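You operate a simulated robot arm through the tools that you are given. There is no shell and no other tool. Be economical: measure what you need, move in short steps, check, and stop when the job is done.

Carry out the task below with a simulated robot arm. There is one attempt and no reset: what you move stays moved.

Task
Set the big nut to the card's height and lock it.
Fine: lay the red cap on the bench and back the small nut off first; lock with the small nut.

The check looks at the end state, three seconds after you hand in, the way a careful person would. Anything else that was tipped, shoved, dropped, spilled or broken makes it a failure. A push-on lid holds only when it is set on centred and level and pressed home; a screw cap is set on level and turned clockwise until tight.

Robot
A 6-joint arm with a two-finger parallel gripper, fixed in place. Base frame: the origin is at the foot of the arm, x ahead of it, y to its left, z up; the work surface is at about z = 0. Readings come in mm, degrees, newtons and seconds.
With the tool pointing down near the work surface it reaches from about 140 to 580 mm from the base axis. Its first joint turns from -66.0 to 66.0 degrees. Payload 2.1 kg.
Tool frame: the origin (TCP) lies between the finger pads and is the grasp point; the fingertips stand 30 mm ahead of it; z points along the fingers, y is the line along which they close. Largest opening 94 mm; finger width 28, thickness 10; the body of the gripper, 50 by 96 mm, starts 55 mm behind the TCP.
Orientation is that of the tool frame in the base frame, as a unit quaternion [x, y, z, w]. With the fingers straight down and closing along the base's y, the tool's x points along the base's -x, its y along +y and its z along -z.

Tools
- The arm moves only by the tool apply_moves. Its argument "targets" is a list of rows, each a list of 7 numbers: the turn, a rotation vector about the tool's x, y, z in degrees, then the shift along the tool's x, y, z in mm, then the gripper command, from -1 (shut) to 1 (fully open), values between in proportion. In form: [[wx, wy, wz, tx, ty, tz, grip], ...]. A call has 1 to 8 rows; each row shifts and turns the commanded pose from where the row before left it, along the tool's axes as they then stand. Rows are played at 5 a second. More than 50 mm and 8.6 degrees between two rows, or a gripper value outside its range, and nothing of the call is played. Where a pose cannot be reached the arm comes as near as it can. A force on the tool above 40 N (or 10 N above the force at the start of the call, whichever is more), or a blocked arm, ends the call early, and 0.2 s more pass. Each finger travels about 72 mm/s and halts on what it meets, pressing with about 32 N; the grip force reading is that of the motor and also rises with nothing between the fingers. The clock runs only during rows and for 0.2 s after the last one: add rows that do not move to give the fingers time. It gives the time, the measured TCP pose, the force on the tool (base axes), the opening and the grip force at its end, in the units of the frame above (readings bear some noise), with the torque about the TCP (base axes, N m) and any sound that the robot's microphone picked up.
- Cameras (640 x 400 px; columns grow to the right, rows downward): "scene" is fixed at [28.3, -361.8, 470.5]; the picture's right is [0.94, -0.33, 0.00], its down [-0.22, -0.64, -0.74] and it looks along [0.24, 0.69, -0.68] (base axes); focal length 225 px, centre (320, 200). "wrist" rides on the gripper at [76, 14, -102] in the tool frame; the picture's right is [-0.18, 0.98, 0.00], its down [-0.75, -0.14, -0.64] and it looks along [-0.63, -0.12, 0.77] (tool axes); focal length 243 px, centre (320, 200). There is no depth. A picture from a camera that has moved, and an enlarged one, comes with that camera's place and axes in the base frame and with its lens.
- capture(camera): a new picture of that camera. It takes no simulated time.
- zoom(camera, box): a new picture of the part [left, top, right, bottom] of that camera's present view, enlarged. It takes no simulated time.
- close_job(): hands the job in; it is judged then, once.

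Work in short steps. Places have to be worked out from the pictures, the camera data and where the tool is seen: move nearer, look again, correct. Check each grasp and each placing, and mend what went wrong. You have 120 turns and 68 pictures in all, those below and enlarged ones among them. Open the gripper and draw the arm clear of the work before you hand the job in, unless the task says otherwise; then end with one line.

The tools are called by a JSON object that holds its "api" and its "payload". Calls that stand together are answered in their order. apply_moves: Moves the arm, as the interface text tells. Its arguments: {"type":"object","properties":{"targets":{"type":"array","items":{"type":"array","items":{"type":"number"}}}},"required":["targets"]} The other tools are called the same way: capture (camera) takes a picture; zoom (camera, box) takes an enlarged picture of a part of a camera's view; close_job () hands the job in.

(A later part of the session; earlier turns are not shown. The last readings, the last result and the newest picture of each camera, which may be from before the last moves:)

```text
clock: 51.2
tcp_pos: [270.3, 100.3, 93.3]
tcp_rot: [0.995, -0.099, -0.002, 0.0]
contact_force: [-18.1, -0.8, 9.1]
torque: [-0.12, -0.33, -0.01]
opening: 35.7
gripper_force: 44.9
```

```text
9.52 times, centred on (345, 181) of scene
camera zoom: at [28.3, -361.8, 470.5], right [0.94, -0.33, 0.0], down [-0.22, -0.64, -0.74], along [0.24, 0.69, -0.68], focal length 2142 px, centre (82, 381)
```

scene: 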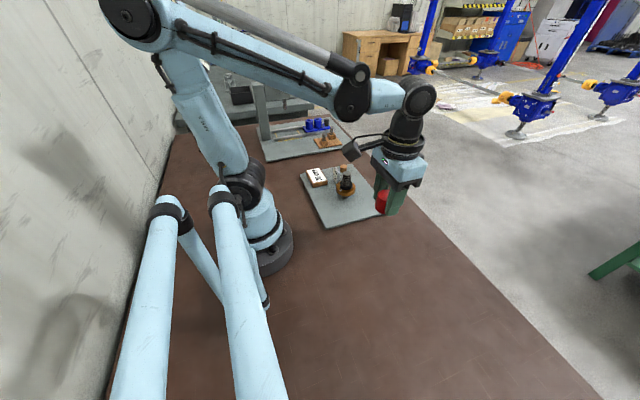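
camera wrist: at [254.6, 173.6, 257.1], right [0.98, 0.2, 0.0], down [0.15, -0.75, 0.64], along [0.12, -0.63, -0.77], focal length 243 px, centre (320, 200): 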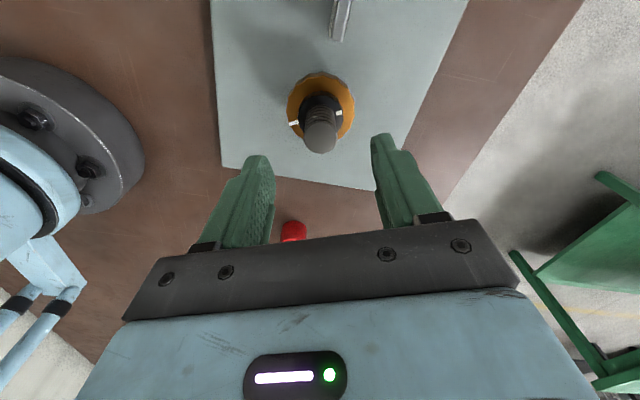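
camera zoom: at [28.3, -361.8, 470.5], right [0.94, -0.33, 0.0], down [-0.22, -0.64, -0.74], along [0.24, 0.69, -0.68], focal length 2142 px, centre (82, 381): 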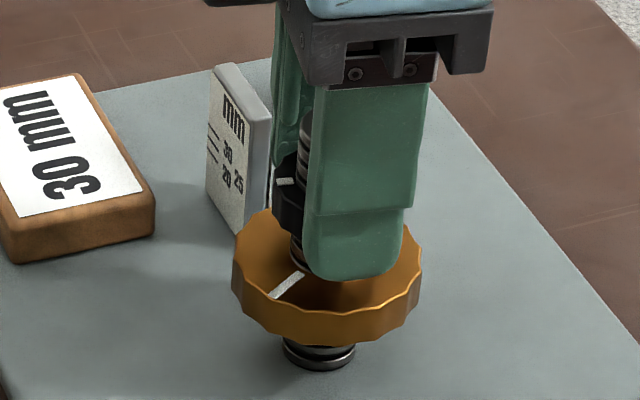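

The small nut is now about 500° up, leaving a gap of roughly 7–8 mm. I release it, rise clear and rewind before measuring heights.

{"api": "apply_moves", "payload": {"targets": [[0, 0, 0, 0, 0, 0, 0], [0, 0, 0, 0, 0, 0, 0.3], [0, 0, 0, 0, 0, -30, 0.3], [0, 0, 0, 0, 0, -30, 0.3], [0, 0, 8.5, 0, 0, 0, 0.3], [0, 0, 8.5, 0, 0, 0, 0.3], [0, 0, 8.5, 0, 0, 0, 0.3], [0, 0, 8.5, 0, 0, 0, 0.3]]}}

{"api": "apply_moves", "payload": {"targets": [[0, 0, 8.5, 0, 0, 0, 0.3], [0, 0, 8.5, 0, 0, 0, 0.3], [0, 0, 8.5, 0, 0, 0, 0.3], [0, 0, 8.5, 0, 0, 0, 0.3], [0, 0, 8.5, 0, 0, 0, 0.3], [0, 0, 8.5, 0, 0, 0, 0.3], [0, 0, 8.5, 0, 0, 0, 0.3], [0, 0, 8.5, 0, 0, 0, 0.3]]}}

{"api": "apply_moves", "payload": {"targets": [[0, 0, 8.5, 0, 0, 0, 0.3], [0, 0, 8.5, 0, 0, 0, 0.3], [0, 0, 8.5, 0, 0, 0, 0.3], [0, 0, 8.5, 0, 0, 0, 0.3], [0, 0, 8.5, 0, 0, 0, 0.3], [0, 0, 8.5, 0, 0, 0, 0.3], [0, 0, 8.5, 0, 0, 0, 0.3], [0, 0, 0, 0, 0, 0, 0.3]]}}

```text
clock: 53.0
tcp_pos: [270.2, 100.2, 153.0]
tcp_rot: [0.922, -0.388, -0.001, -0.001]
contact_force: [-0.4, 0.0, -0.1]
torque: [-0.04, 0.01, 0.01]
opening: 60.9
gripper_force: 0.0
```

```text
clock: 54.8
tcp_pos: [270.5, 101.0, 153.0]
tcp_rot: [-0.547, 0.837, 0.0, 0.0]
contact_force: [0.6, 0.2, 0.2]
torque: [0.02, -0.01, 0.0]
opening: 61.2
gripper_force: 0.0
```

```text
clock: 56.6
tcp_pos: [270.1, 100.1, 152.2]
tcp_rot: [-0.059, 0.998, 0.001, 0.0]
contact_force: [-0.4, -0.5, -0.9]
torque: [0.02, 0.0, 0.02]
opening: 61.1
gripper_force: 0.0
```

To get the plate's height, I move to clear plate at y≈30 with fingers shut and touch down gently.

{"api": "apply_moves", "payload": {"targets": [[0, 0, 6.8, 0, -35, 0, -0.5], [0, 0, 0, 0, -35, 0, -1], [0, 0, 0, 0, 0, 40, -1], [0, 0, 0, 0, 0, 40, -1], [0, 0, 0, 0, 0, 23, -1], [0, 0, 0, 0, 0, 0, -1]]}}

{"api": "apply_moves", "payload": {"targets": [[0, 0, 0, 0, 0, 0.5, -1], [0, 0, 0, 0, 0, 0.5, -1], [0, 0, 0, 0, 0, 0.5, -1], [0, 0, 0, 0, 0, 0.5, -1], [0, 0, 0, 0, 0, 0, -1]]}}

```text
clock: 58.0
tcp_pos: [274.3, 31.9, 49.8]
tcp_rot: [-0.001, 1.0, 0.0, -0.001]
contact_force: [-0.8, 0.7, 0.3]
torque: [-0.01, 0.02, -0.03]
opening: 0.2
gripper_force: 32.3
```

```text
clock: 59.2
tcp_pos: [274.4, 30.2, 47.2]
tcp_rot: [0.0, 1.0, 0.001, -0.001]
contact_force: [0.4, 0.0, 0.9]
torque: [0.02, -0.02, 0.0]
opening: 0.0
gripper_force: 31.7
```

{"api": "apply_moves", "payload": {"targets": [[0, 0, 0, 0, 0, 0.6, -1], [0, 0, 0, 0, 0, 0.6, -1], [0, 0, 0, 0, 0, 0.6, -1], [0, 0, 0, 0, 0, 0.6, -1], [0, 0, 0, 0, 0, 0.6, -1], [0, 0, 0, 0, 0, 0, -1]]}}

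{"api": "apply_moves", "payload": {"targets": [[0, 0, 0, 0, 0, 0.4, -1], [0, 0, 0, 0, 0, 0.4, -1], [0, 0, 0, 0, 0, 0, -1]]}}

```text
clock: 60.6
tcp_pos: [274.7, 31.6, 45.5]
tcp_rot: [-0.001, 1.0, 0.002, -0.002]
contact_force: [-0.3, 0.1, -0.8]
torque: [0.05, -0.01, 0.01]
opening: 0.0
gripper_force: 32.0
```

```text
clock: 61.4
tcp_pos: [275.0, 30.9, 44.9]
tcp_rot: [-0.001, 1.0, 0.001, -0.002]
contact_force: [0.1, -0.9, 0.7]
torque: [-0.01, -0.03, 0.01]
opening: 0.1
gripper_force: 32.0
```

{"api": "apply_moves", "payload": {"targets": [[0, 0, 0, 0, 0, 0.4, -1], [0, 0, 0, 0, 0, 0.4, -1], [0, 0, 0, 0, 0, 0.4, -1], [0, 0, 0, 0, 0, 0.4, -1], [0, 0, 0, 0, 0, 0.4, -1], [0, 0, 0, 0, 0, 0, -1]]}}

{"api": "apply_moves", "payload": {"targets": [[0, 0, 0, 0, 0, 0.4, -1], [0, 0, 0, 0, 0, 0.4, -1], [0, 0, 0, 0, 0, 0, -1]]}}

```text
clock: 62.8
tcp_pos: [275.8, 32.4, 42.1]
tcp_rot: [0.0, 1.0, 0.001, -0.001]
contact_force: [0.3, 0.6, -0.1]
torque: [0.02, -0.01, 0.02]
opening: 0.0
gripper_force: 31.9
```

```text
clock: 63.6
tcp_pos: [275.1, 30.2, 43.3]
tcp_rot: [-0.001, 1.0, 0.001, -0.001]
contact_force: [-1.6, 0.8, 10.8]
torque: [-0.02, -0.11, -0.04]
opening: 0.1
gripper_force: 31.7
stopped in row 3: the force on the tool passed its limit at 43 N (the readings are from after the stop); the commanded pose is now the measured one
```

Contact. I take repeat readings to average out the noise.

{"api": "apply_moves", "payload": {"targets": [[0, 0, 0, 0, 0, 0, -1]]}}

{"api": "apply_moves", "payload": {"targets": [[0, 0, 0, 0, 0, 0, -1]]}}

{"api": "apply_moves", "payload": {"targets": [[0, 0, 0, 0, 0, 0, -1]]}}

{"api": "apply_moves", "payload": {"targets": [[0, 0, 0, 0, 0, 0, -1]]}}

```text
clock: 64.0
tcp_pos: [275.0, 31.2, 42.2]
tcp_rot: [-0.001, 1.0, 0.0, -0.002]
contact_force: [-1.6, 0.7, 16.9]
torque: [0.0, -0.19, -0.02]
opening: 0.0
gripper_force: 31.6
```

```text
clock: 64.4
tcp_pos: [274.5, 30.8, 40.9]
tcp_rot: [-0.001, 1.0, 0.0, 0.0]
contact_force: [-3.3, -0.5, 22.4]
torque: [-0.02, -0.2, 0.03]
opening: 0.0
gripper_force: 32.2
```

```text
clock: 64.8
tcp_pos: [276.0, 30.8, 42.0]
tcp_rot: [0.0, 1.0, 0.001, 0.0]
contact_force: [-3.3, 0.3, 24.0]
torque: [-0.06, -0.23, 0.03]
opening: 0.0
gripper_force: 32.0
```

```text
clock: 65.2
tcp_pos: [274.8, 29.7, 41.3]
tcp_rot: [-0.001, 1.0, 0.001, -0.001]
contact_force: [-2.3, -0.5, 26.9]
torque: [0.01, -0.29, 0.02]
opening: 0.0
gripper_force: 31.5
```

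Plate top is z≈11.8 mm. Next I touch the big nut's rim from above, overlapping only its outer edge clear of the small nut.

{"api": "apply_moves", "payload": {"targets": [[0, 0, 0, 0, 0, -27, -1], [0, 0, 0, 0, 0, -26, -1], [0, 0, 0, 4, 39, 0, -1], [0, 0, 0, 0, 0, 8, -1], [0, 0, 0, 0, 0, 0, -1]]}}

{"api": "apply_moves", "payload": {"targets": [[0, 0, 0, 0, 0, 0.5, -1], [0, 0, 0, 0, 0, 0.5, -1], [0, 0, 0, 0, 0, 0.5, -1], [0, 0, 0, 0, 0, 0.5, -1], [0, 0, 0, 0, 0, 0.5, -1], [0, 0, 0, 0, 0, 0, -1]]}}

{"api": "zoom", "payload": {"camera": "scene", "box": [320, 160, 370, 202]}}

```text
clock: 66.4
tcp_pos: [271.9, 70.2, 85.5]
tcp_rot: [-0.001, 1.0, 0.001, -0.001]
contact_force: [-0.3, -0.4, 0.5]
torque: [0.01, -0.02, 0.01]
opening: 0.0
gripper_force: 32.2
```

```text
clock: 67.8
tcp_pos: [271.4, 70.0, 84.1]
tcp_rot: [0.0, 1.0, 0.0, -0.001]
contact_force: [0.1, -0.1, 0.9]
torque: [0.01, -0.02, -0.01]
opening: 0.4
gripper_force: 32.0
```

```text
9.52 times, centred on (345, 181) of scene
camera zoom: at [28.3, -361.8, 470.5], right [0.94, -0.33, 0.0], down [-0.22, -0.64, -0.74], along [0.24, 0.69, -0.68], focal length 2142 px, centre (82, 381)
```

zoom: 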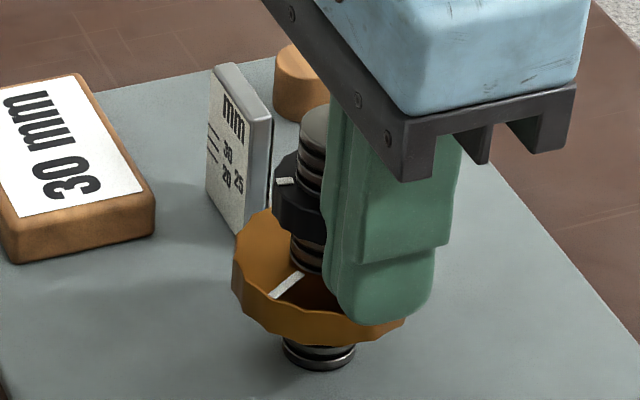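

{"api": "apply_moves", "payload": {"targets": [[0, 0, 0, 0, 0, 0.5, -1], [0, 0, 0, 0, 0, 0.5, -1], [0, 0, 0, 0, 0, 0.5, -1], [0, 0, 0, 0, 0, 0, -1]]}}

{"api": "apply_moves", "payload": {"targets": [[0, 0, 0, 0, 0, 0.5, -1], [0, 0, 0, 0, 0, 0.5, -1], [0, 0, 0, 0, 0, 0, -1]]}}

```text
clock: 68.8
tcp_pos: [272.3, 69.7, 83.0]
tcp_rot: [-0.001, 1.0, 0.0, 0.0]
contact_force: [-0.3, 0.9, 0.0]
torque: [0.0, 0.02, 0.02]
opening: 0.0
gripper_force: 31.5
```

```text
clock: 69.6
tcp_pos: [270.7, 68.9, 82.7]
tcp_rot: [-0.001, 1.0, 0.001, 0.0]
contact_force: [-0.5, 0.9, 0.4]
torque: [-0.04, 0.0, 0.05]
opening: 0.3
gripper_force: 31.8
```

{"api": "apply_moves", "payload": {"targets": [[0, 0, 0, 0, 0, 0.4, -1], [0, 0, 0, 0, 0, 0.4, -1], [0, 0, 0, 0, 0, 0, -1]]}}

{"api": "apply_moves", "payload": {"targets": [[0, 0, 0, 0, 0, 0.4, -1], [0, 0, 0, 0, 0, 0.4, -1], [0, 0, 0, 0, 0, 0, -1]]}}

```text
clock: 70.2
tcp_pos: [270.6, 69.1, 80.5]
tcp_rot: [0.0, 1.0, 0.0, -0.003]
contact_force: [-2.8, 0.4, 18.2]
torque: [0.02, -0.1, 0.01]
opening: 0.1
gripper_force: 32.1
stopped in row 2: the force on the tool passed its limit at 48 N (the readings are from after the stop); the commanded pose is now the measured one
```

```text
clock: 70.6
tcp_pos: [273.1, 70.3, 81.1]
tcp_rot: [-0.001, 1.0, -0.001, -0.003]
contact_force: [-3.2, -0.2, 17.5]
torque: [0.08, -0.1, 0.04]
opening: 0.1
gripper_force: 32.3
stopped in row 2: the force on the tool passed its limit at 44 N (the readings are from after the stop); the commanded pose is now the measured one
```

{"api": "apply_moves", "payload": {"targets": [[0, 0, 0, 0, 0, 0, -1]]}}

{"api": "apply_moves", "payload": {"targets": [[0, 0, 0, 0, 0, 0, -1]]}}

{"api": "apply_moves", "payload": {"targets": [[0, 0, 0, 0, 0, 0, -1]]}}

```text
clock: 71.0
tcp_pos: [270.1, 69.1, 82.0]
tcp_rot: [-0.001, 1.0, -0.001, -0.003]
contact_force: [-2.3, -0.4, 24.0]
torque: [0.13, -0.12, 0.07]
opening: 0.0
gripper_force: 32.2
```

```text
clock: 71.4
tcp_pos: [270.2, 68.6, 81.6]
tcp_rot: [-0.001, 1.0, 0.0, -0.002]
contact_force: [-4.4, -0.6, 29.6]
torque: [0.16, -0.08, 0.05]
opening: 0.0
gripper_force: 32.2
```

```text
clock: 71.8
tcp_pos: [271.6, 69.3, 81.5]
tcp_rot: [-0.002, 1.0, -0.002, -0.002]
contact_force: [-3.3, -1.2, 31.9]
torque: [0.12, -0.07, 0.05]
opening: 0.2
gripper_force: 32.2
```

The big nut's top is at z≈51.3, or 39.6 mm above the plate, so with a ~12.6 mm thickness its underside is about 27 mm up. Raising the nut is what makes backing off the small nut necessary, so I take the underside as the reference and raise it 3 mm to 30. I rise, recentre over the bolt and pre-turn.

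{"api": "apply_moves", "payload": {"targets": [[0, 0, 0, 0, 0, -35, -1], [0, 0, 0, 0, 0, -35, 0], [0, 0, 0, 0.5, 31, 0, 0.49], [0, 0, 8.5, 0, 0, 0, 0.49], [0, 0, 8.5, 0, 0, 0, 0.49], [0, 0, 8.5, 0, 0, 0, 0.49], [0, 0, 8.5, 0, 0, 0, 0.49], [0, 0, 8.5, 0, 0, 0, 0.49]]}}

{"api": "apply_moves", "payload": {"targets": [[0, 0, 8.5, 0, 0, 0, 0.49], [0, 0, 8.5, 0, 0, 0, 0.49], [0, 0, 0, 0, 0, 0, 0.49]]}}

{"api": "zoom", "payload": {"camera": "wrist", "box": [220, 60, 420, 200]}}

```text
clock: 73.6
tcp_pos: [271.8, 100.6, 152.5]
tcp_rot: [0.363, 0.932, -0.001, -0.002]
contact_force: [0.6, 0.5, -0.5]
torque: [0.01, -0.01, 0.0]
opening: 70.0
gripper_force: 0.0
```

```text
clock: 74.4
tcp_pos: [269.9, 100.7, 149.5]
tcp_rot: [0.496, 0.868, -0.002, -0.003]
contact_force: [-1.0, -0.2, 0.5]
torque: [-0.03, 0.0, 0.01]
opening: 70.2
gripper_force: 0.0
```

```text
2.86 times, centred on (320, 130) of wrist
camera zoom: at [244.7, 172.9, 254.7], right [0.94, 0.34, -0.01], down [0.26, -0.72, 0.64], along [0.21, -0.6, -0.77], focal length 693 px, centre (320, 400)
```

zoom: 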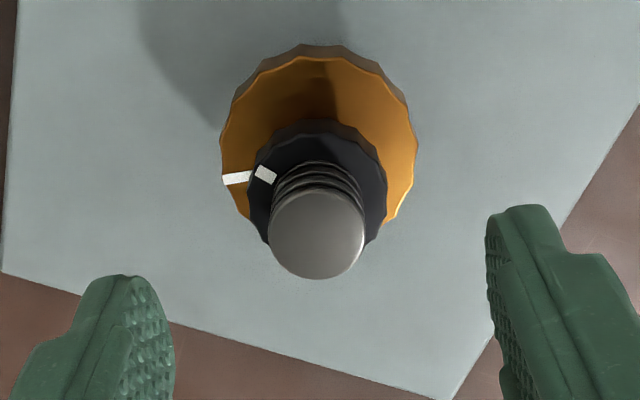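

The axis is centred. I level and descend around the big nut, then check before closing.

{"api": "apply_moves", "payload": {"targets": [[-0.37, -0.18, 0, 0, 0, 40, 0.49], [0, 0, 0, 0, 0, 38, 0.49], [0, 0, 0, 0, 0, 0, 0.49]]}}

{"api": "zoom", "payload": {"camera": "wrist", "box": [220, 60, 420, 200]}}

```text
clock: 75.2
tcp_pos: [269.6, 99.3, 70.6]
tcp_rot: [0.495, 0.869, 0.001, 0.001]
contact_force: [1.6, -1.3, -0.2]
torque: [0.03, -0.01, -0.03]
opening: 69.9
gripper_force: 0.1
```

```text
2.86 times, centred on (320, 130) of wrist
camera zoom: at [243.6, 172.3, 174.6], right [0.94, 0.34, 0.0], down [0.26, -0.72, 0.64], along [0.22, -0.6, -0.77], focal length 693 px, centre (320, 400)
```

zoom: 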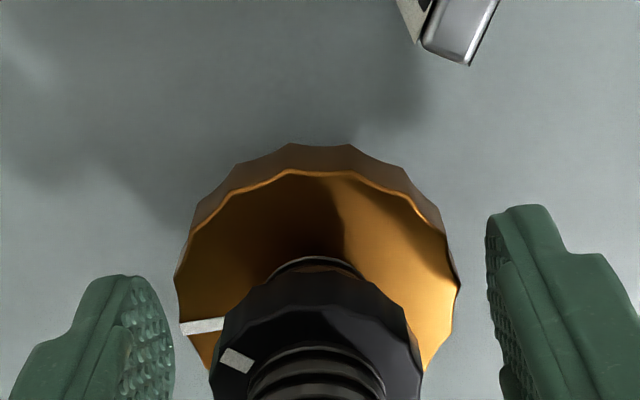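

{"api": "apply_moves", "payload": {"targets": [[0, 0, 0, 0, -0.4, 0, 0.2], [0, 0, 0, 0, 0, 0, 0], [0, 0, 0, 0, 0, 0, -0.1], [0, 0, 0, 0, 0, 0, -0.1]]}}

```text
clock: 76.2
tcp_pos: [270.5, 100.0, 72.3]
tcp_rot: [0.496, 0.869, 0.0, 0.002]
contact_force: [-0.9, 0.3, -19.2]
torque: [-0.25, 0.15, 0.03]
opening: 57.3
gripper_force: 44.7
```

Gripped at 57 mm with little side load. I turn anticlockwise to raise it.

{"api": "apply_moves", "payload": {"targets": [[0, 0, -8.5, 0, 0, -0.1, -0.1], [0, 0, -8.5, 0, 0, -0.12, -0.1], [0, 0, -8.5, 0, 0, -0.12, -0.1], [0, 0, -8.5, 0, 0, -0.12, -0.1], [0, 0, 0, 0, 0, 0, -0.1]]}}

{"api": "zoom", "payload": {"camera": "wrist", "box": [220, 60, 420, 200]}}

```text
clock: 77.4
tcp_pos: [269.3, 99.1, 73.9]
tcp_rot: [0.219, 0.976, -0.001, 0.0]
contact_force: [-9.5, -8.1, -15.6]
torque: [-0.22, -0.3, 0.11]
opening: 57.4
gripper_force: 45.0
```

```text
2.86 times, centred on (320, 130) of wrist
camera zoom: at [207.1, 144.9, 176.6], right [0.59, 0.81, 0.0], down [0.62, -0.45, 0.64], along [0.52, -0.38, -0.77], focal length 693 px, centre (320, 400)
```

zoom: 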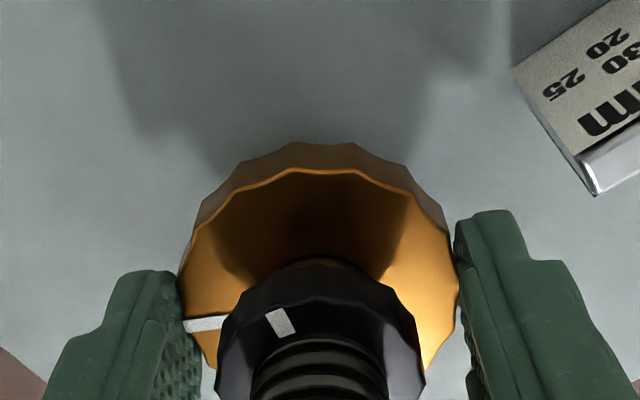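

{"api": "apply_moves", "payload": {"targets": [[0, 0, 0, 0.12, -0.22, 0, -0.1], [0, 0, -8.5, 0, 0, -0.13, -0.1], [0, 0, -8.5, 0, 0, -0.13, -0.1], [0, 0, -8.5, 0, 0, -0.13, -0.1], [0, 0, -8.5, 0, 0, -0.13, -0.1], [0, 0, -8.5, 0, 0, -0.13, -0.1], [0, 0, -8.5, 0, 0, -0.13, -0.1], [0, 0, 0, 0, 0, 0, -0.1]]}}

```text
clock: 79.2
tcp_pos: [269.9, 99.9, 75.1]
tcp_rot: [-0.223, 0.975, 0.0, 0.0]
contact_force: [-16.7, 2.9, 17.3]
torque: [-0.06, 0.28, -0.02]
opening: 57.5
gripper_force: 45.2
```

{"api": "apply_moves", "payload": {"targets": [[0, 0, 0, 0.1, -0.1, -0.3, -0.1]]}}

{"api": "apply_moves", "payload": {"targets": [[0, 0, 0, 0, 0, 0, -0.1]]}}

{"api": "zoom", "payload": {"camera": "scene", "box": [320, 160, 370, 202]}}

```text
clock: 79.6
tcp_pos: [269.9, 99.6, 73.4]
tcp_rot: [-0.223, 0.975, 0.0, 0.001]
contact_force: [-9.1, 13.9, 2.6]
torque: [-0.47, 1.34, -0.01]
opening: 57.5
gripper_force: 44.9
```

```text
clock: 80.0
tcp_pos: [270.5, 100.0, 75.0]
tcp_rot: [-0.222, 0.975, 0.002, 0.001]
contact_force: [-7.4, 17.7, 1.5]
torque: [-0.47, 1.0, -0.01]
opening: 57.4
gripper_force: 44.8
```

```text
9.52 times, centred on (345, 181) of scene
camera zoom: at [28.3, -361.8, 470.5], right [0.94, -0.33, 0.0], down [-0.22, -0.64, -0.74], along [0.24, 0.69, -0.68], focal length 2142 px, centre (82, 381)
```

zoom: 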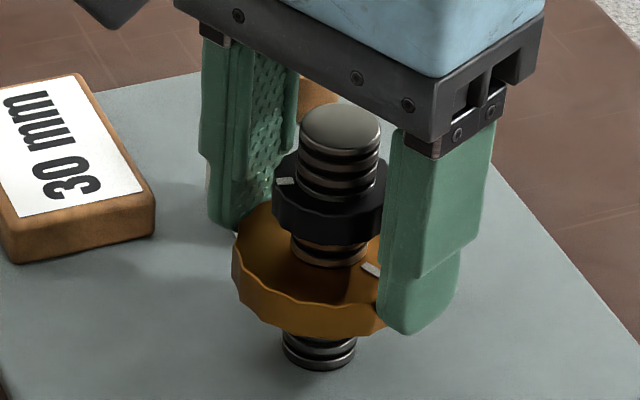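

The small nut's rise in the image (about 17 mm for 500°) shows the pitch is really about 12 mm per turn, and my fingers had been sliding on it. So the big nut's 85° should already be about 3 mm. I release, rise and measure.

{"api": "apply_moves", "payload": {"targets": [[0, 0, 0, 0, 0, 0, 0.2], [0, 0, 0, 0, 0, 0, 0.49], [0, 0, 0, 0, 0, 0, 0.49], [0, 0, 0, 0, 0, -40, 0.49], [0, 0, 0, 0, 0, -40, 0.49], [0, 0, 8.5, 0, 0, 0, 0], [0, 0, 8.5, 0, 0, 0, -0.5], [0, 0, 8.5, 0, 0, 0, -1]]}}

{"api": "apply_moves", "payload": {"targets": [[0, 0, 0.2, 0, -31, 0, -1], [0, 0, 0, 0, 0, 40, -1], [0, 0, 0, 0, 0, 24, -1], [0, 0, 0, 0, 0, 0, -1]]}}

```text
clock: 81.8
tcp_pos: [270.3, 100.4, 155.3]
tcp_rot: [0.0, 1.0, 0.0, 0.0]
contact_force: [-0.3, -0.3, 0.6]
torque: [0.01, 0.02, 0.02]
opening: 0.0
gripper_force: 28.1
```

```text
clock: 82.8
tcp_pos: [270.8, 68.5, 91.5]
tcp_rot: [0.001, 1.0, 0.0, 0.001]
contact_force: [-0.9, -0.4, -0.5]
torque: [0.02, -0.02, -0.01]
opening: 0.1
gripper_force: 31.8
```

{"api": "apply_moves", "payload": {"targets": [[0, 0, 0, 0, 0, 1, -1], [0, 0, 0, 0, 0, 1, -1], [0, 0, 0, 0, 0, 1, -1], [0, 0, 0, 0, 0, 0.5, -1], [0, 0, 0, 0, 0, 0.5, -1], [0, 0, 0, 0, 0, 0.5, -1], [0, 0, 0, 0, 0, 0, -1]]}}

{"api": "apply_moves", "payload": {"targets": [[0, 0, 0, 0, 0, 0.4, -1], [0, 0, 0, 0, 0, 0.4, -1], [0, 0, 0, 0, 0, 0.4, -1], [0, 0, 0, 0, 0, 0.4, -1], [0, 0, 0, 0, 0, 0, -1]]}}

```text
clock: 84.4
tcp_pos: [270.7, 69.8, 85.5]
tcp_rot: [0.001, 1.0, 0.0, 0.002]
contact_force: [-0.1, 0.3, -0.3]
torque: [0.01, 0.01, -0.02]
opening: 0.1
gripper_force: 32.1
```

```text
clock: 85.6
tcp_pos: [270.3, 69.2, 84.3]
tcp_rot: [0.002, 1.0, 0.0, 0.001]
contact_force: [-1.8, 0.0, 11.8]
torque: [0.05, 0.08, 0.01]
opening: 0.0
gripper_force: 32.5
```

{"api": "apply_moves", "payload": {"targets": [[0, 0, 0, 0, 0, 0.2, -1]]}}

{"api": "apply_moves", "payload": {"targets": [[0, 0, 0, 0, 0, 0, -1]]}}

{"api": "apply_moves", "payload": {"targets": [[0, 0, 0, 0, 0, 0, -1]]}}

{"api": "apply_moves", "payload": {"targets": [[0, 0, 0, 0, 0, 0, -1]]}}

{"api": "apply_moves", "payload": {"targets": [[0, 0, 0, 0, 0, 0, -1]]}}

```text
clock: 86.0
tcp_pos: [271.1, 69.7, 84.4]
tcp_rot: [0.001, 1.0, 0.0, 0.001]
contact_force: [-3.7, 0.7, 11.9]
torque: [0.03, 0.16, 0.04]
opening: 0.3
gripper_force: 31.6
```

```text
clock: 86.4
tcp_pos: [271.4, 70.1, 84.9]
tcp_rot: [0.001, 1.0, 0.001, 0.0]
contact_force: [-4.4, 0.4, 11.7]
torque: [0.06, 0.19, 0.13]
opening: 0.0
gripper_force: 32.1
```

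```text
clock: 86.8
tcp_pos: [271.8, 68.9, 84.7]
tcp_rot: [0.001, 1.0, 0.0, 0.001]
contact_force: [-5.4, -0.3, 14.0]
torque: [0.06, 0.23, 0.09]
opening: 0.2
gripper_force: 31.6
```

```text
clock: 87.2
tcp_pos: [270.9, 70.0, 83.9]
tcp_rot: [0.0, 1.0, 0.0, 0.001]
contact_force: [-6.5, -0.4, 12.3]
torque: [0.05, 0.26, 0.12]
opening: 0.0
gripper_force: 31.9
```

```text
clock: 87.6
tcp_pos: [270.9, 69.7, 85.0]
tcp_rot: [0.0, 1.0, 0.0, 0.001]
contact_force: [-4.9, -1.4, 12.1]
torque: [0.01, 0.21, 0.14]
opening: 0.0
gripper_force: 32.2
```

The top is now z≈84.5−30 = 54.5, a rise of about 3.2 mm, so the underside should be near 30. I go back to the side view to verify it against the gauge's 30 mark.

{"api": "apply_moves", "payload": {"targets": [[0, 0, 0, 0, 0, -45, -1], [0, 0, 0, 0, 0, -25, 0], [0, 0, 0, 33, 40, 0, 1], [0, -8, 0, 33, 40, 0, 1], [0, -8, 0, 0, 0, 0, 1], [0, -8, 0, 0, 0, 0, 1], [0, -8, 0, 0, 0, 0, 1], [0, -8, 0, 0, 0, 0, 1]]}}

{"api": "apply_moves", "payload": {"targets": [[0, 0, 0, 16, 0, 19, 1], [0, 0, 0, 16, 0, 19, 1], [0, 0, 0, 16, 0, 19, 1], [0, 0, 0, 0, 0, 0, 1]]}}

{"api": "zoom", "payload": {"camera": "wrist", "box": [240, 130, 420, 250]}}

```text
refused: row 3 steps farther than a row can; nothing moved
```

```text
clock: 87.9
tcp_pos: [271.0, 62.7, 84.4]
tcp_rot: [0.005, 1.0, -0.011, -0.001]
contact_force: [-6.3, -42.5, 54.9]
torque: [-0.56, 0.13, 0.13]
opening: 11.3
gripper_force: 0.1
stopped in row 1: the force on the tool passed its limit at 138 N (the readings are from after the stop); the commanded pose is now the measured one
```

```text
3.33 times, centred on (330, 190) of wrist
camera zoom: at [194.3, 80.3, 187.7], right [0.19, 0.98, -0.02], down [0.75, -0.13, 0.64], along [0.63, -0.14, -0.76], focal length 809 px, centre (287, 233)
```

zoom: 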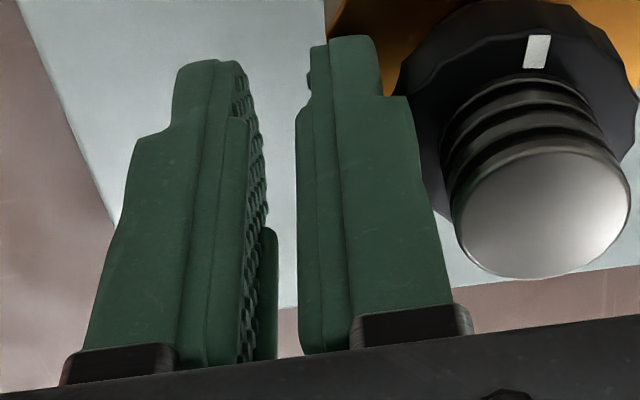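

The first call was refused and the second pressed into the nut. That was my error in chaining them. I retract straight up and check that nothing shifted.

{"api": "apply_moves", "payload": {"targets": [[0, 0, 0, 0, 0, -10, -0.5], [0, 0, 0, 0, 0, -40, -0.5], [0, 0, 0, 0, 0, -20, -0.5], [0, 0, 0, 0, 0, 0, -0.5]]}}

{"api": "zoom", "payload": {"camera": "scene", "box": [320, 160, 370, 202]}}

```text
clock: 88.9
tcp_pos: [272.6, 69.0, 154.4]
tcp_rot: [0.002, 1.0, -0.002, 0.001]
contact_force: [0.7, -0.5, 0.1]
torque: [0.01, 0.0, 0.0]
opening: 23.6
gripper_force: 0.1
```

```text
9.52 times, centred on (345, 181) of scene
camera zoom: at [28.3, -361.8, 470.5], right [0.94, -0.33, 0.0], down [-0.22, -0.64, -0.74], along [0.24, 0.69, -0.68], focal length 2142 px, centre (82, 381)
```

zoom: 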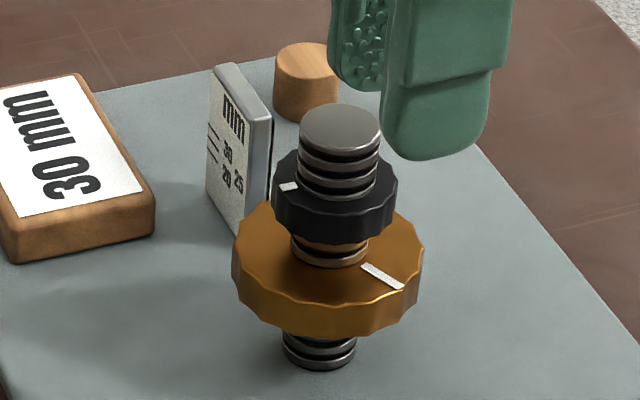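

Everything is intact. Now to the side view, in smaller rows.

{"api": "apply_moves", "payload": {"targets": [[0, 0, 0, 22, 27, 0, 0], [0, 0, 0, 22, 27, 0, 1], [0, -8, 0, 22, 27, 0, 1], [0, -8, 0, 0, 0, 0, 1], [0, -8, 0, 0, 0, 0, 1], [0, -8, 0, 0, 0, 0, 1], [0, -8, 0, 0, 0, 0, 1], [0, 0, 0, 0, 0, 0, 1]]}}

```text
clock: 90.7
tcp_pos: [204.8, 150.2, 152.9]
tcp_rot: [0.001, 0.939, -0.002, 0.343]
contact_force: [0.2, 0.6, -0.7]
torque: [-0.02, 0.01, 0.02]
opening: 94.2
gripper_force: 0.0
```

{"api": "apply_moves", "payload": {"targets": [[0, 0, 0, 16, 0, 19, 1], [0, 0, 0, 16, 0, 19, 1], [0, 0, 0, 13, 0, 15.6, 1], [0, 0, 0, 0, 0, 0, 1]]}}

{"api": "zoom", "payload": {"camera": "wrist", "box": [240, 130, 420, 250]}}

{"api": "zoom", "payload": {"camera": "wrist", "box": [240, 110, 330, 170]}}

{"api": "zoom", "payload": {"camera": "wrist", "box": [310, 110, 400, 170]}}

```text
clock: 91.7
tcp_pos: [204.9, 148.9, 83.1]
tcp_rot: [0.001, 0.939, -0.003, 0.343]
contact_force: [-0.4, 0.3, 0.4]
torque: [-0.06, -0.02, 0.0]
opening: 94.0
gripper_force: 0.1
```

```text
3.33 times, centred on (330, 190) of wrist
camera zoom: at [80.9, 163.8, 113.5], right [0.14, 0.98, 0.11], down [0.16, -0.14, 0.98], along [0.98, -0.12, -0.18], focal length 809 px, centre (287, 233)
```

zoom: 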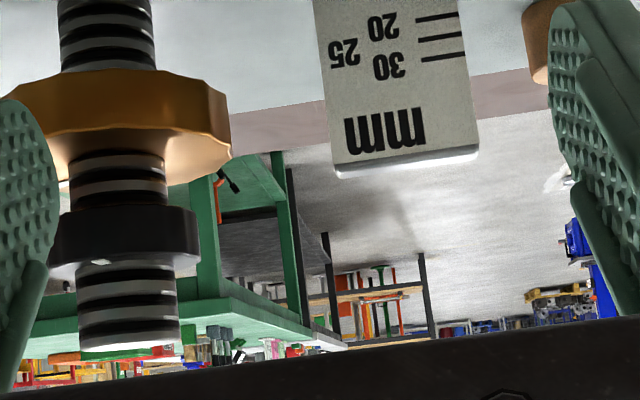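

```text
6.67 times, centred on (285, 140) of wrist
camera zoom: at [80.9, 163.8, 113.5], right [0.14, 0.98, 0.11], down [0.16, -0.14, 0.98], along [0.98, -0.12, -0.18], focal length 1618 px, centre (553, 600)
```

zoom: 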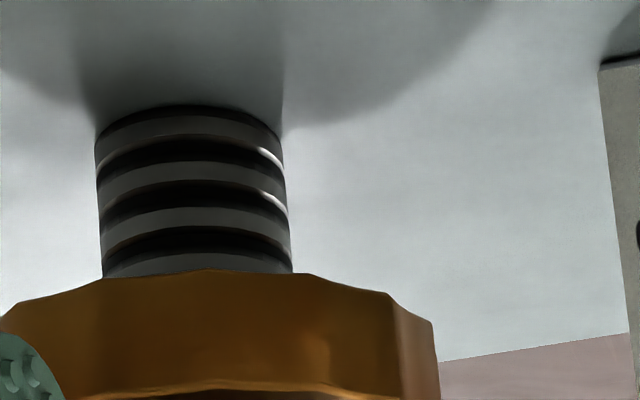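

```text
6.67 times, centred on (355, 140) of wrist
camera zoom: at [80.9, 163.8, 113.5], right [0.14, 0.98, 0.11], down [0.16, -0.14, 0.98], along [0.98, -0.12, -0.18], focal length 1618 px, centre (87, 600)
```

zoom: 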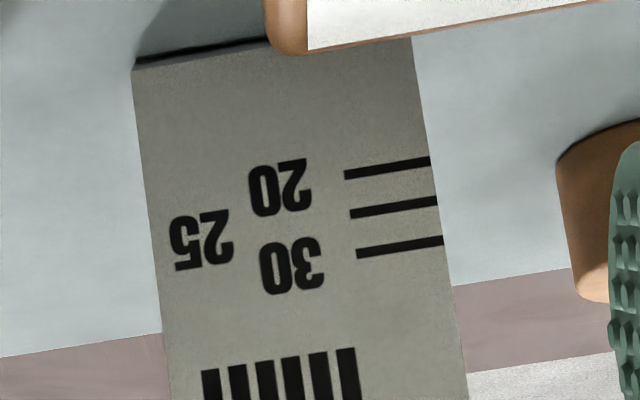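

In this view the plate contact, gauge lines and nut underside are all visible. The lines are true heights above the plate, and the underside works out at about 29.3 mm (image 28.8, touch 29.7), so it needs about 0.7 mm more, or roughly 20°. I withdraw upward.

{"api": "apply_moves", "payload": {"targets": [[0, 0, 0, -16, 0, -19, 1], [0, 0, 0, -16, 0, -19, 1], [0, 0, 0, -15, 0, -18, 1], [0, 8, 0, 0, 0, 0, 1], [0, 8, 0, 0, 0, 0, 1], [0, 8, 0, 0, 0, 0, 1], [0, 8, 0, 0, 0, 0, 1], [0, 8.1, 0, 0, 0, 0, 1]]}}

```text
clock: 93.5
tcp_pos: [203.8, 149.0, 157.0]
tcp_rot: [0.002, 1.0, -0.004, -0.001]
contact_force: [0.4, 0.3, 0.7]
torque: [0.03, -0.02, -0.03]
opening: 93.8
gripper_force: 0.0
```

{"api": "apply_moves", "payload": {"targets": [[-0.46, -0.1, 0, -33, -24.5, 0, 0.49], [0, 0, 0, -33.5, -24.3, 0, 0.49], [0, 0, 0, 0, 0, 0, 0.49], [0, 0, 0, 0, 0, 0, 0.49]]}}

```text
clock: 94.5
tcp_pos: [270.8, 101.5, 157.5]
tcp_rot: [0.002, 1.0, 0.002, 0.0]
contact_force: [-0.7, -0.6, -0.5]
torque: [0.01, 0.01, 0.01]
opening: 70.3
gripper_force: 0.1
```

{"api": "apply_moves", "payload": {"targets": [[0, 0, 0, 0, -0.6, 42, 0.49], [0, 0, 0, 0, 0, 41, 0.49], [0, 0, 0, 0, 0, 0, 0.2], [0, 0, 0, 0, 0, 0, -0.1], [0, 0, 0, 0, 0, 0, -0.1], [0, 0, 0, 0, 0, 0, -0.1]]}}

```text
clock: 95.9
tcp_pos: [269.1, 99.5, 73.6]
tcp_rot: [0.002, 1.0, 0.001, 0.0]
contact_force: [2.4, -8.1, -13.3]
torque: [-0.65, 0.05, 0.01]
opening: 57.3
gripper_force: 44.7
```

Gripped. I turn 20° anticlockwise with a 0.7 mm rise.

{"api": "apply_moves", "payload": {"targets": [[0, 0, -7, 0, -0.1, -0.23, -0.1], [0, 0, -7, 0, 0, -0.23, -0.1], [0, 0, -6, 0, 0, -0.22, -0.1], [0, 0, 0, 0, 0, 0, -0.1]]}}

{"api": "zoom", "payload": {"camera": "scene", "box": [320, 160, 370, 202]}}

```text
clock: 96.9
tcp_pos: [270.1, 99.1, 74.3]
tcp_rot: [-0.173, 0.985, 0.002, -0.001]
contact_force: [-16.9, -11.4, 8.1]
torque: [-0.42, -0.02, -0.02]
opening: 57.2
gripper_force: 44.8
```

```text
9.52 times, centred on (345, 181) of scene
camera zoom: at [28.3, -361.8, 470.5], right [0.94, -0.33, 0.0], down [-0.22, -0.64, -0.74], along [0.24, 0.69, -0.68], focal length 2142 px, centre (82, 381)
```

zoom: 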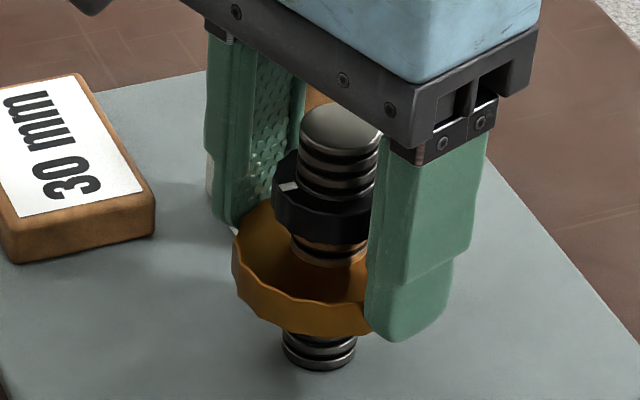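

Release, rise to the small nut's level and wind anticlockwise in the air to prepare a long clockwise stroke.

{"api": "apply_moves", "payload": {"targets": [[0, 0, 0, 0, 0, 0, 0.2], [0, 0, 0, 0, 0, 0, 0.49], [0, 0, 0, 0, 0, 0, 0.49], [0, 0, 0, 0, 0, -40, 0.49], [0, 0, 0, 0, 0, -16, 0.3], [0, 0, -8.5, 0, 0, 0, 0.3], [0, 0, -8.5, 0, 0, 0, 0.3], [0, 0, -8.5, 0, 0, 0, 0.3]]}}

{"api": "apply_moves", "payload": {"targets": [[0, 0, -8.5, 0, 0, 0, 0.3], [0, 0, -8.5, 0, 0, 0, 0.3], [0, 0, -8.5, 0, 0, 0, 0.3], [0, 0, -8.5, 0, 0, 0, 0.3], [0, 0, -8.5, 0, 0, 0, 0.3], [0, 0, -8.5, 0, 0, 0, 0.3], [0, 0, -8.5, 0, 0, 0, 0.3], [0, 0, -8.5, 0, 0, 0, 0.3]]}}

{"api": "apply_moves", "payload": {"targets": [[0, 0, -8.5, 0, 0, 0, 0.3], [0, 0, -8.5, 0, 0, 0, 0.3], [0, 0, -8.5, 0, 0, 0, 0.3], [0, 0, -8.5, 0, 0, 0, 0.3], [0, 0, -8.5, 0, 0, 0, 0.3], [0, 0, 0, 0, 0, 0, 0.3]]}}

{"api": "zoom", "payload": {"camera": "wrist", "box": [220, 60, 420, 200]}}

```text
clock: 98.7
tcp_pos: [270.1, 99.9, 129.3]
tcp_rot: [-0.386, 0.923, 0.0, 0.002]
contact_force: [-0.2, 0.4, -0.7]
torque: [0.02, -0.04, 0.02]
opening: 61.2
gripper_force: 0.0
```

```text
clock: 100.5
tcp_pos: [270.4, 100.7, 128.9]
tcp_rot: [0.836, -0.549, 0.0, -0.002]
contact_force: [0.6, -0.1, -0.3]
torque: [0.01, -0.02, 0.0]
opening: 61.3
gripper_force: 0.2
```

```text
clock: 101.9
tcp_pos: [271.9, 100.7, 130.0]
tcp_rot: [0.978, -0.208, 0.0, -0.001]
contact_force: [0.1, -0.1, -0.1]
torque: [-0.01, 0.01, 0.0]
opening: 61.0
gripper_force: 0.1
```

```text
2.86 times, centred on (320, 130) of wrist
camera zoom: at [334.7, 55.9, 233.3], right [-0.57, -0.82, 0.0], down [-0.63, 0.43, 0.64], along [-0.53, 0.37, -0.77], focal length 693 px, centre (320, 400)
```

zoom: 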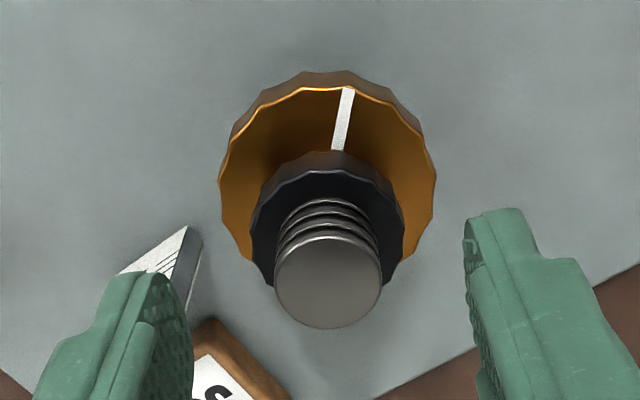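

I shift slightly onto the axis, descend to the raised small nut and grip it.

{"api": "apply_moves", "payload": {"targets": [[0, 0, 0, 0, 1.2, 15, 0.3], [0, 0, 0, 0, 0, 13, 0.3], [0, 0, 0, 0, 0, 0, -0.1], [0, 0, 0, 0, 0, 0, -0.5], [0, 0, 0, 0, 0, 0, -0.6]]}}

{"api": "zoom", "payload": {"camera": "scene", "box": [320, 160, 370, 202]}}

```text
clock: 103.1
tcp_pos: [270.7, 99.7, 102.2]
tcp_rot: [0.978, -0.209, 0.0, -0.002]
contact_force: [-1.1, -2.2, -3.5]
torque: [-0.18, 0.11, -0.01]
opening: 35.7
gripper_force: 44.6
```

```text
9.52 times, centred on (345, 181) of scene
camera zoom: at [28.3, -361.8, 470.5], right [0.94, -0.33, 0.0], down [-0.22, -0.64, -0.74], along [0.24, 0.69, -0.68], focal length 2142 px, centre (82, 381)
```

zoom: 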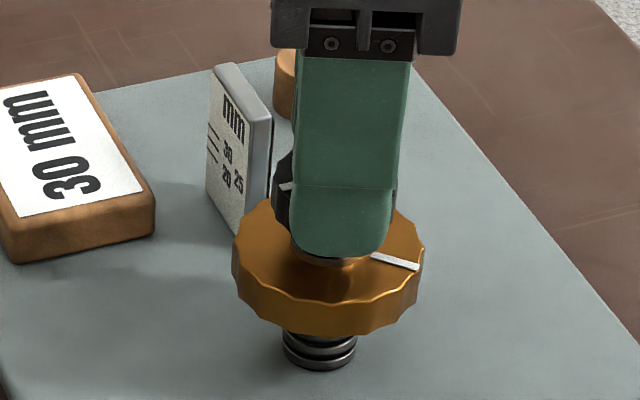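

Well centred. I turn clockwise, descending 0.3 mm per row.

{"api": "apply_moves", "payload": {"targets": [[0, 0, 8.5, 0, 0, 0.3, -0.6], [0, 0, 8.5, 0, 0, 0.3, -0.6], [0, 0, 8.5, 0, 0, 0.3, -0.6], [0, 0, 8.5, 0, 0, 0.3, -0.6], [0, 0, 8.5, 0, 0, 0.3, -0.6], [0, 0, 8.5, 0, 0, 0.3, -0.6], [0, 0, 0, 0, 0, 0, -0.6]]}}

```text
clock: 104.7
tcp_pos: [270.5, 99.2, 99.8]
tcp_rot: [0.792, -0.611, 0.0, 0.0]
contact_force: [-15.1, -8.2, 20.3]
torque: [-0.78, 0.29, -0.06]
opening: 35.8
gripper_force: 45.1
```

{"api": "apply_moves", "payload": {"targets": [[0, 0, 0, 0.08, 0.28, -0.2, -0.6], [0, 0, 8.5, 0, 0, 0.28, -0.6], [0, 0, 8.5, 0, 0, 0.28, -0.6], [0, 0, 8.5, 0, 0, 0.28, -0.6], [0, 0, 8.5, 0, 0, 0.28, -0.6], [0, 0, 8.5, 0, 0, 0.28, -0.6], [0, 0, 8.5, 0, 0, 0.28, -0.6], [0, 0, 0, 0, 0, 0, -0.6]]}}

```text
clock: 106.5
tcp_pos: [270.2, 99.9, 97.9]
tcp_rot: [-0.452, 0.892, 0.001, 0.0]
contact_force: [-21.9, -5.7, 9.4]
torque: [0.3, 0.06, -0.02]
opening: 35.9
gripper_force: 45.3
```

{"api": "apply_moves", "payload": {"targets": [[0, 0, 0, 0.2, 0.28, 0, -0.6], [0, 0, 8.5, 0, 0, 0.28, -0.6], [0, 0, 8.5, 0, 0, 0.28, -0.6], [0, 0, 8.5, 0, 0, 0.28, -0.6], [0, 0, 8.5, 0, 0, 0.28, -0.6], [0, 0, 8.5, 0, 0, 0.28, -0.6], [0, 0, 8.5, 0, 0, 0.28, -0.6], [0, 0, 0, 0, 0, 0, -0.6]]}}

```text
clock: 108.3
tcp_pos: [270.0, 99.0, 96.7]
tcp_rot: [-0.024, 1.0, 0.003, -0.001]
contact_force: [-24.1, 10.0, 10.3]
torque: [0.17, -0.12, -0.02]
opening: 35.6
gripper_force: 44.5
```

{"api": "apply_moves", "payload": {"targets": [[0, 0, 0, 0.35, 0.15, 0, -0.6], [0, 0, 8.5, 0, 0, 0.28, -0.6], [0, 0, 8.5, 0, 0, 0.28, -0.6], [0, 0, 8.5, 0, 0, 0.28, -0.6], [0, 0, 8.5, 0, 0, 0.28, -0.6], [0, 0, 8.5, 0, 0, 0.28, -0.6], [0, 0, 8.5, 0, 0, 0.28, -0.6], [0, 0, 0, 0, 0, 0, -0.6]]}}

```text
clock: 110.1
tcp_pos: [270.8, 101.1, 95.6]
tcp_rot: [0.41, 0.912, 0.002, 0.0]
contact_force: [-5.1, 9.1, 5.6]
torque: [1.09, 1.05, -0.01]
opening: 35.8
gripper_force: 44.9
```

{"api": "apply_moves", "payload": {"targets": [[0, 0, 0, -0.1, 0.1, 0, -0.6], [0, 0, 8.5, 0, 0, 0.28, -0.6], [0, 0, 8.5, 0, 0, 0.28, -0.6], [0, 0, 8.5, 0, 0, 0.28, -0.6], [0, 0, 8.5, 0, 0, 0.28, -0.6], [0, 0, 8.5, 0, 0, 0.28, -0.6], [0, 0, 8.5, 0, 0, 0.28, -0.6], [0, 0, 0, 0, 0, 0, -0.6]]}}

{"api": "zoom", "payload": {"camera": "scene", "box": [320, 160, 370, 202]}}

```text
clock: 111.9
tcp_pos: [269.1, 98.8, 93.1]
tcp_rot: [0.762, 0.647, 0.003, -0.002]
contact_force: [-1.9, 15.6, -2.8]
torque: [1.36, -0.26, 0.02]
opening: 35.6
gripper_force: 44.8
```

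```text
9.52 times, centred on (345, 181) of scene
camera zoom: at [28.3, -361.8, 470.5], right [0.94, -0.33, 0.0], down [-0.22, -0.64, -0.74], along [0.24, 0.69, -0.68], focal length 2142 px, centre (82, 381)
```

zoom: 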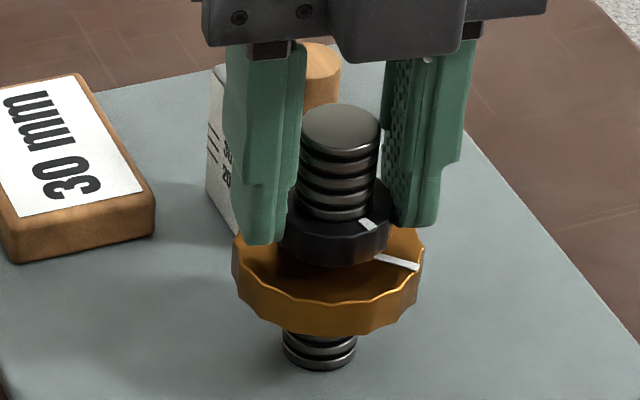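

{"api": "apply_moves", "payload": {"targets": [[0, 0, 0, -0.2, 0.1, 0, -0.6], [0, 0, 8.5, 0, 0, 0.28, -0.6], [0, 0, 8.5, 0, 0, 0.28, -0.6], [0, 0, 8.5, 0, 0, 0.28, -0.6], [0, 0, 8.5, 0, 0, 0.28, -0.6], [0, 0, 8.5, 0, 0, 0.28, -0.6], [0, 0, 0, 0, 0, 0, -0.6]]}}

```text
clock: 113.5
tcp_pos: [270.4, 99.0, 92.2]
tcp_rot: [0.945, 0.328, 0.001, -0.001]
contact_force: [-2.0, 15.0, -3.8]
torque: [0.9, -0.8, -0.02]
opening: 35.8
gripper_force: 45.0
```

I release and rewind for the final tightening stroke.

{"api": "apply_moves", "payload": {"targets": [[0, 0, 0, 0, 0, 0, -0.1], [0, 0, 0, 0, 0, 0, 0.3], [0, 0, -8.5, 0, 0, 0, 0.3], [0, 0, -8.5, 0, 0, 0, 0.3], [0, 0, -8.5, 0, 0, 0, 0.3], [0, 0, -8.5, 0, 0, 0, 0.3], [0, 0, -8.5, 0, 0, 0, 0.3], [0, 0, -8.5, 0, 0, 0, 0.3]]}}

{"api": "apply_moves", "payload": {"targets": [[0, 0, -8.5, 0, 0, 0, 0.3], [0, 0, -8.5, 0, 0, 0, 0.3], [0, 0, -8.5, 0, 0, 0, 0.3], [0, 0, -8.5, 0, 0, 0, 0.3], [0, 0, -8.5, 0, 0, 0, 0.3], [0, 0, -8.5, 0, 0, 0, 0.3], [0, 0, -8.5, 0, 0, 0, 0.3], [0, 0, -8.5, 0, 0, 0, 0.3]]}}

{"api": "apply_moves", "payload": {"targets": [[0, 0, -8.5, 0, 0, 0, 0.3], [0, 0, -8.5, 0, 0, 0, 0.3], [0, 0, -8.5, 0, 0, 0, 0.3], [0, 0, -8.5, 0, 0, 0, 0.3], [0, 0, -8.5, 0, 0, 0, 0.3], [0, 0, -8.5, 0, 0, 0, 0.3], [0, 0, -8.5, 0, 0, 0, 0.3], [0, 0, -8.5, 0, 0, 0, 0.3]]}}

{"api": "zoom", "payload": {"camera": "wrist", "box": [220, 60, 420, 200]}}

```text
clock: 115.3
tcp_pos: [270.1, 98.3, 92.4]
tcp_rot: [0.71, 0.704, 0.002, -0.002]
contact_force: [0.1, 0.1, 0.3]
torque: [0.02, -0.01, -0.03]
opening: 61.2
gripper_force: 0.1
```

```text
clock: 117.1
tcp_pos: [270.3, 100.3, 91.9]
tcp_rot: [0.195, 0.981, 0.001, 0.001]
contact_force: [0.9, 0.6, -0.6]
torque: [-0.02, -0.01, -0.02]
opening: 61.0
gripper_force: 0.1
```

```text
clock: 118.9
tcp_pos: [270.5, 98.8, 91.6]
tcp_rot: [-0.387, 0.922, 0.0, 0.002]
contact_force: [1.0, 0.8, 0.5]
torque: [-0.04, -0.04, -0.01]
opening: 60.8
gripper_force: 0.1
```

```text
2.86 times, centred on (320, 130) of wrist
camera zoom: at [206.3, 54.2, 194.7], right [-0.57, 0.82, 0.0], down [0.63, 0.44, 0.64], along [0.53, 0.37, -0.76], focal length 693 px, centre (320, 400)
```

zoom: 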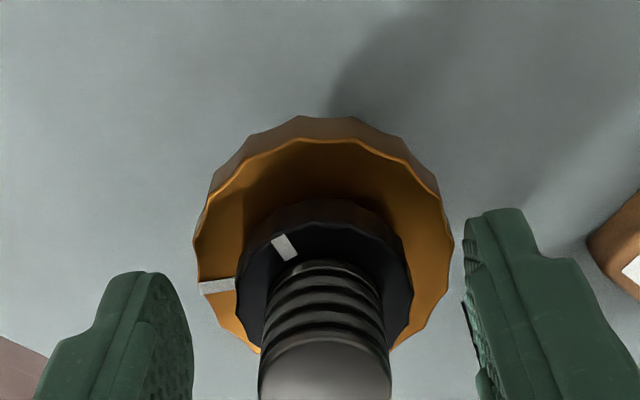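

{"api": "apply_moves", "payload": {"targets": [[0, 0, 0, 0, 0.7, 1, 0.3], [0, 0, 0, 0, 0, 0, -0.1], [0, 0, 0, 0, 0, 0, -0.5], [0, 0, 0, 0, 0, 0, -0.6], [0, 0, 8.5, 0, 0, 0.28, -0.6], [0, 0, 8.5, 0, 0, 0.28, -0.6], [0, 0, 8.5, 0, 0, 0.28, -0.6], [0, 0, 0, 0, 0, 0, -0.6]]}}

```text
clock: 120.7
tcp_pos: [270.0, 99.3, 90.3]
tcp_rot: [-0.17, 0.985, 0.0, 0.002]
contact_force: [7.2, -2.2, 13.2]
torque: [-0.29, 0.05, -0.06]
opening: 35.8
gripper_force: 44.6
```

{"api": "apply_moves", "payload": {"targets": [[0, 0, 8.5, 0, 0, 0.26, -0.6], [0, 0, 8.5, 0, 0, 0.28, -0.6], [0, 0, 8.5, 0, 0, 0.28, -0.6], [0, 0, 8.5, 0, 0, 0.28, -0.6], [0, 0, 8.5, 0, 0, 0.28, -0.6], [0, 0, 0, 0, 0, 0, -0.6]]}}

{"api": "zoom", "payload": {"camera": "wrist", "box": [220, 60, 420, 200]}}

```text
clock: 122.1
tcp_pos: [270.3, 99.4, 87.9]
tcp_rot: [0.197, 0.98, 0.004, 0.002]
contact_force: [9.3, 11.6, 2.2]
torque: [-0.02, -0.42, -0.02]
opening: 36.0
gripper_force: 44.9
```

```text
2.86 times, centred on (320, 130) of wrist
camera zoom: at [204.3, 141.5, 191.7], right [0.55, 0.83, 0.01], down [0.64, -0.43, 0.64], along [0.54, -0.35, -0.77], focal length 693 px, centre (320, 400)
```

zoom: 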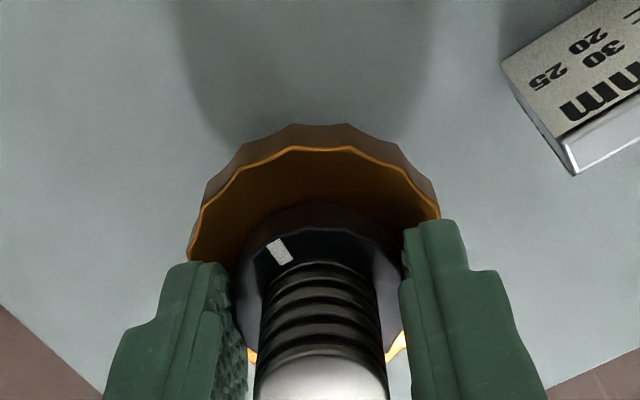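

{"api": "apply_moves", "payload": {"targets": [[0, 0, 8.5, 0.05, 0.2, 0.28, -0.6], [0, 0, 8.5, 0, 0, 0.28, -0.6], [0, 0, 8.5, 0, 0, 0.28, -0.6], [0, 0, 0, 0, 0, 0, -0.6]]}}

{"api": "zoom", "payload": {"camera": "scene", "box": [320, 160, 370, 202]}}

```text
clock: 123.1
tcp_pos: [270.3, 100.1, 87.1]
tcp_rot: [0.409, 0.913, 0.001, 0.0]
contact_force: [5.8, 13.3, 5.3]
torque: [-0.58, -0.6, -0.03]
opening: 35.9
gripper_force: 44.8
```

```text
9.52 times, centred on (345, 181) of scene
camera zoom: at [28.3, -361.8, 470.5], right [0.94, -0.33, 0.0], down [-0.22, -0.64, -0.74], along [0.24, 0.69, -0.68], focal length 2142 px, centre (82, 381)
```

zoom: 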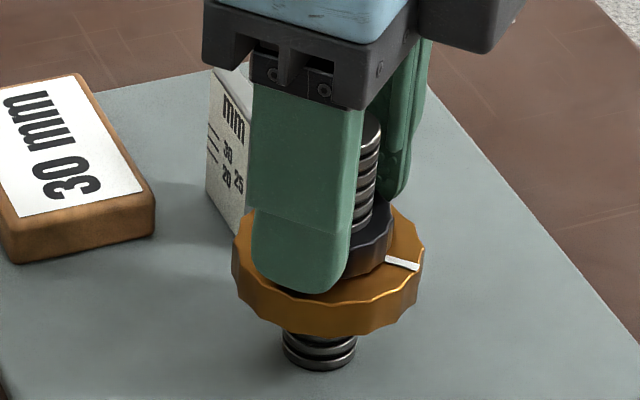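

Nearly down on the big nut. I continue in small turns, watching the torque.

{"api": "apply_moves", "payload": {"targets": [[0, 0, 6, 0.1, 0.15, 0.2, -0.6], [0, 0, 6, 0, 0, 0.2, -0.6], [0, 0, 0, 0, 0, 0, -0.6]]}}

{"api": "apply_moves", "payload": {"targets": [[0, 0, 6, 0, 0, 0.2, -0.6], [0, 0, 0, 0, 0, 0, -0.6]]}}

```text
clock: 123.9
tcp_pos: [270.0, 100.2, 87.5]
tcp_rot: [0.502, 0.865, 0.001, 0.0]
contact_force: [6.4, 8.2, 4.2]
torque: [-0.07, -0.06, 0.0]
opening: 36.3
gripper_force: 44.8
```

```text
clock: 124.5
tcp_pos: [269.6, 99.4, 86.8]
tcp_rot: [0.547, 0.837, 0.002, 0.0]
contact_force: [3.3, 12.5, 7.3]
torque: [-0.69, -0.21, -0.01]
opening: 36.0
gripper_force: 45.3
```

{"api": "apply_moves", "payload": {"targets": [[0, 0, 6, 0, 0, 0.2, -0.6], [0, 0, 6, 0, 0, 0.2, -0.6], [0, 0, 0, 0, 0, 0, -0.6]]}}

{"api": "zoom", "payload": {"camera": "wrist", "box": [220, 60, 420, 200]}}

```text
clock: 125.3
tcp_pos: [269.3, 100.0, 86.4]
tcp_rot: [0.632, 0.775, 0.003, 0.001]
contact_force: [13.0, 7.1, 23.1]
torque: [0.47, 0.0, -0.12]
opening: 36.0
gripper_force: 44.8
```

```text
2.86 times, centred on (320, 130) of wrist
camera zoom: at [267.6, 176.7, 190.0], right [1.0, 0.02, 0.0], down [0.01, -0.77, 0.64], along [0.02, -0.64, -0.77], focal length 693 px, centre (320, 400)
```

zoom: 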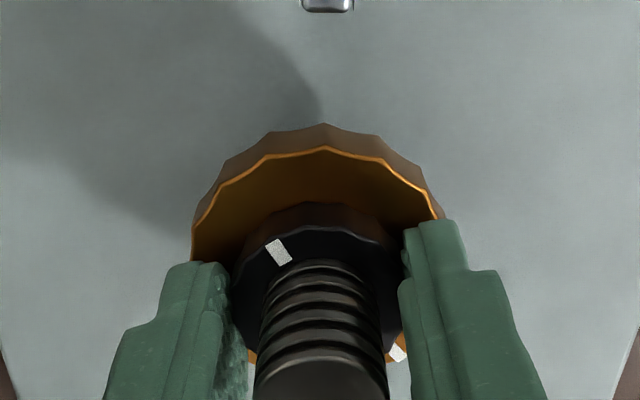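

Torque and force are starting to rise, so contact is near. I continue with small turns.

{"api": "apply_moves", "payload": {"targets": [[0, 0, 5, -0.1, 0.2, 0, -0.6], [0, 0, 0, 0, 0, 0, -0.6]]}}

{"api": "apply_moves", "payload": {"targets": [[0, 0, 5, 0, 0, 0.1, -0.6], [0, 0, 0, 0, 0, 0, -0.6]]}}

```text
clock: 125.9
tcp_pos: [269.4, 100.2, 85.1]
tcp_rot: [0.664, 0.747, 0.002, 0.0]
contact_force: [9.7, 6.9, -1.2]
torque: [-0.23, -0.56, -0.03]
opening: 35.6
gripper_force: 45.1
```

```text
clock: 126.5
tcp_pos: [270.1, 100.3, 86.7]
tcp_rot: [0.696, 0.718, 0.002, 0.001]
contact_force: [11.6, 0.7, -7.8]
torque: [-0.04, -0.34, -0.06]
opening: 36.1
gripper_force: 45.2
```

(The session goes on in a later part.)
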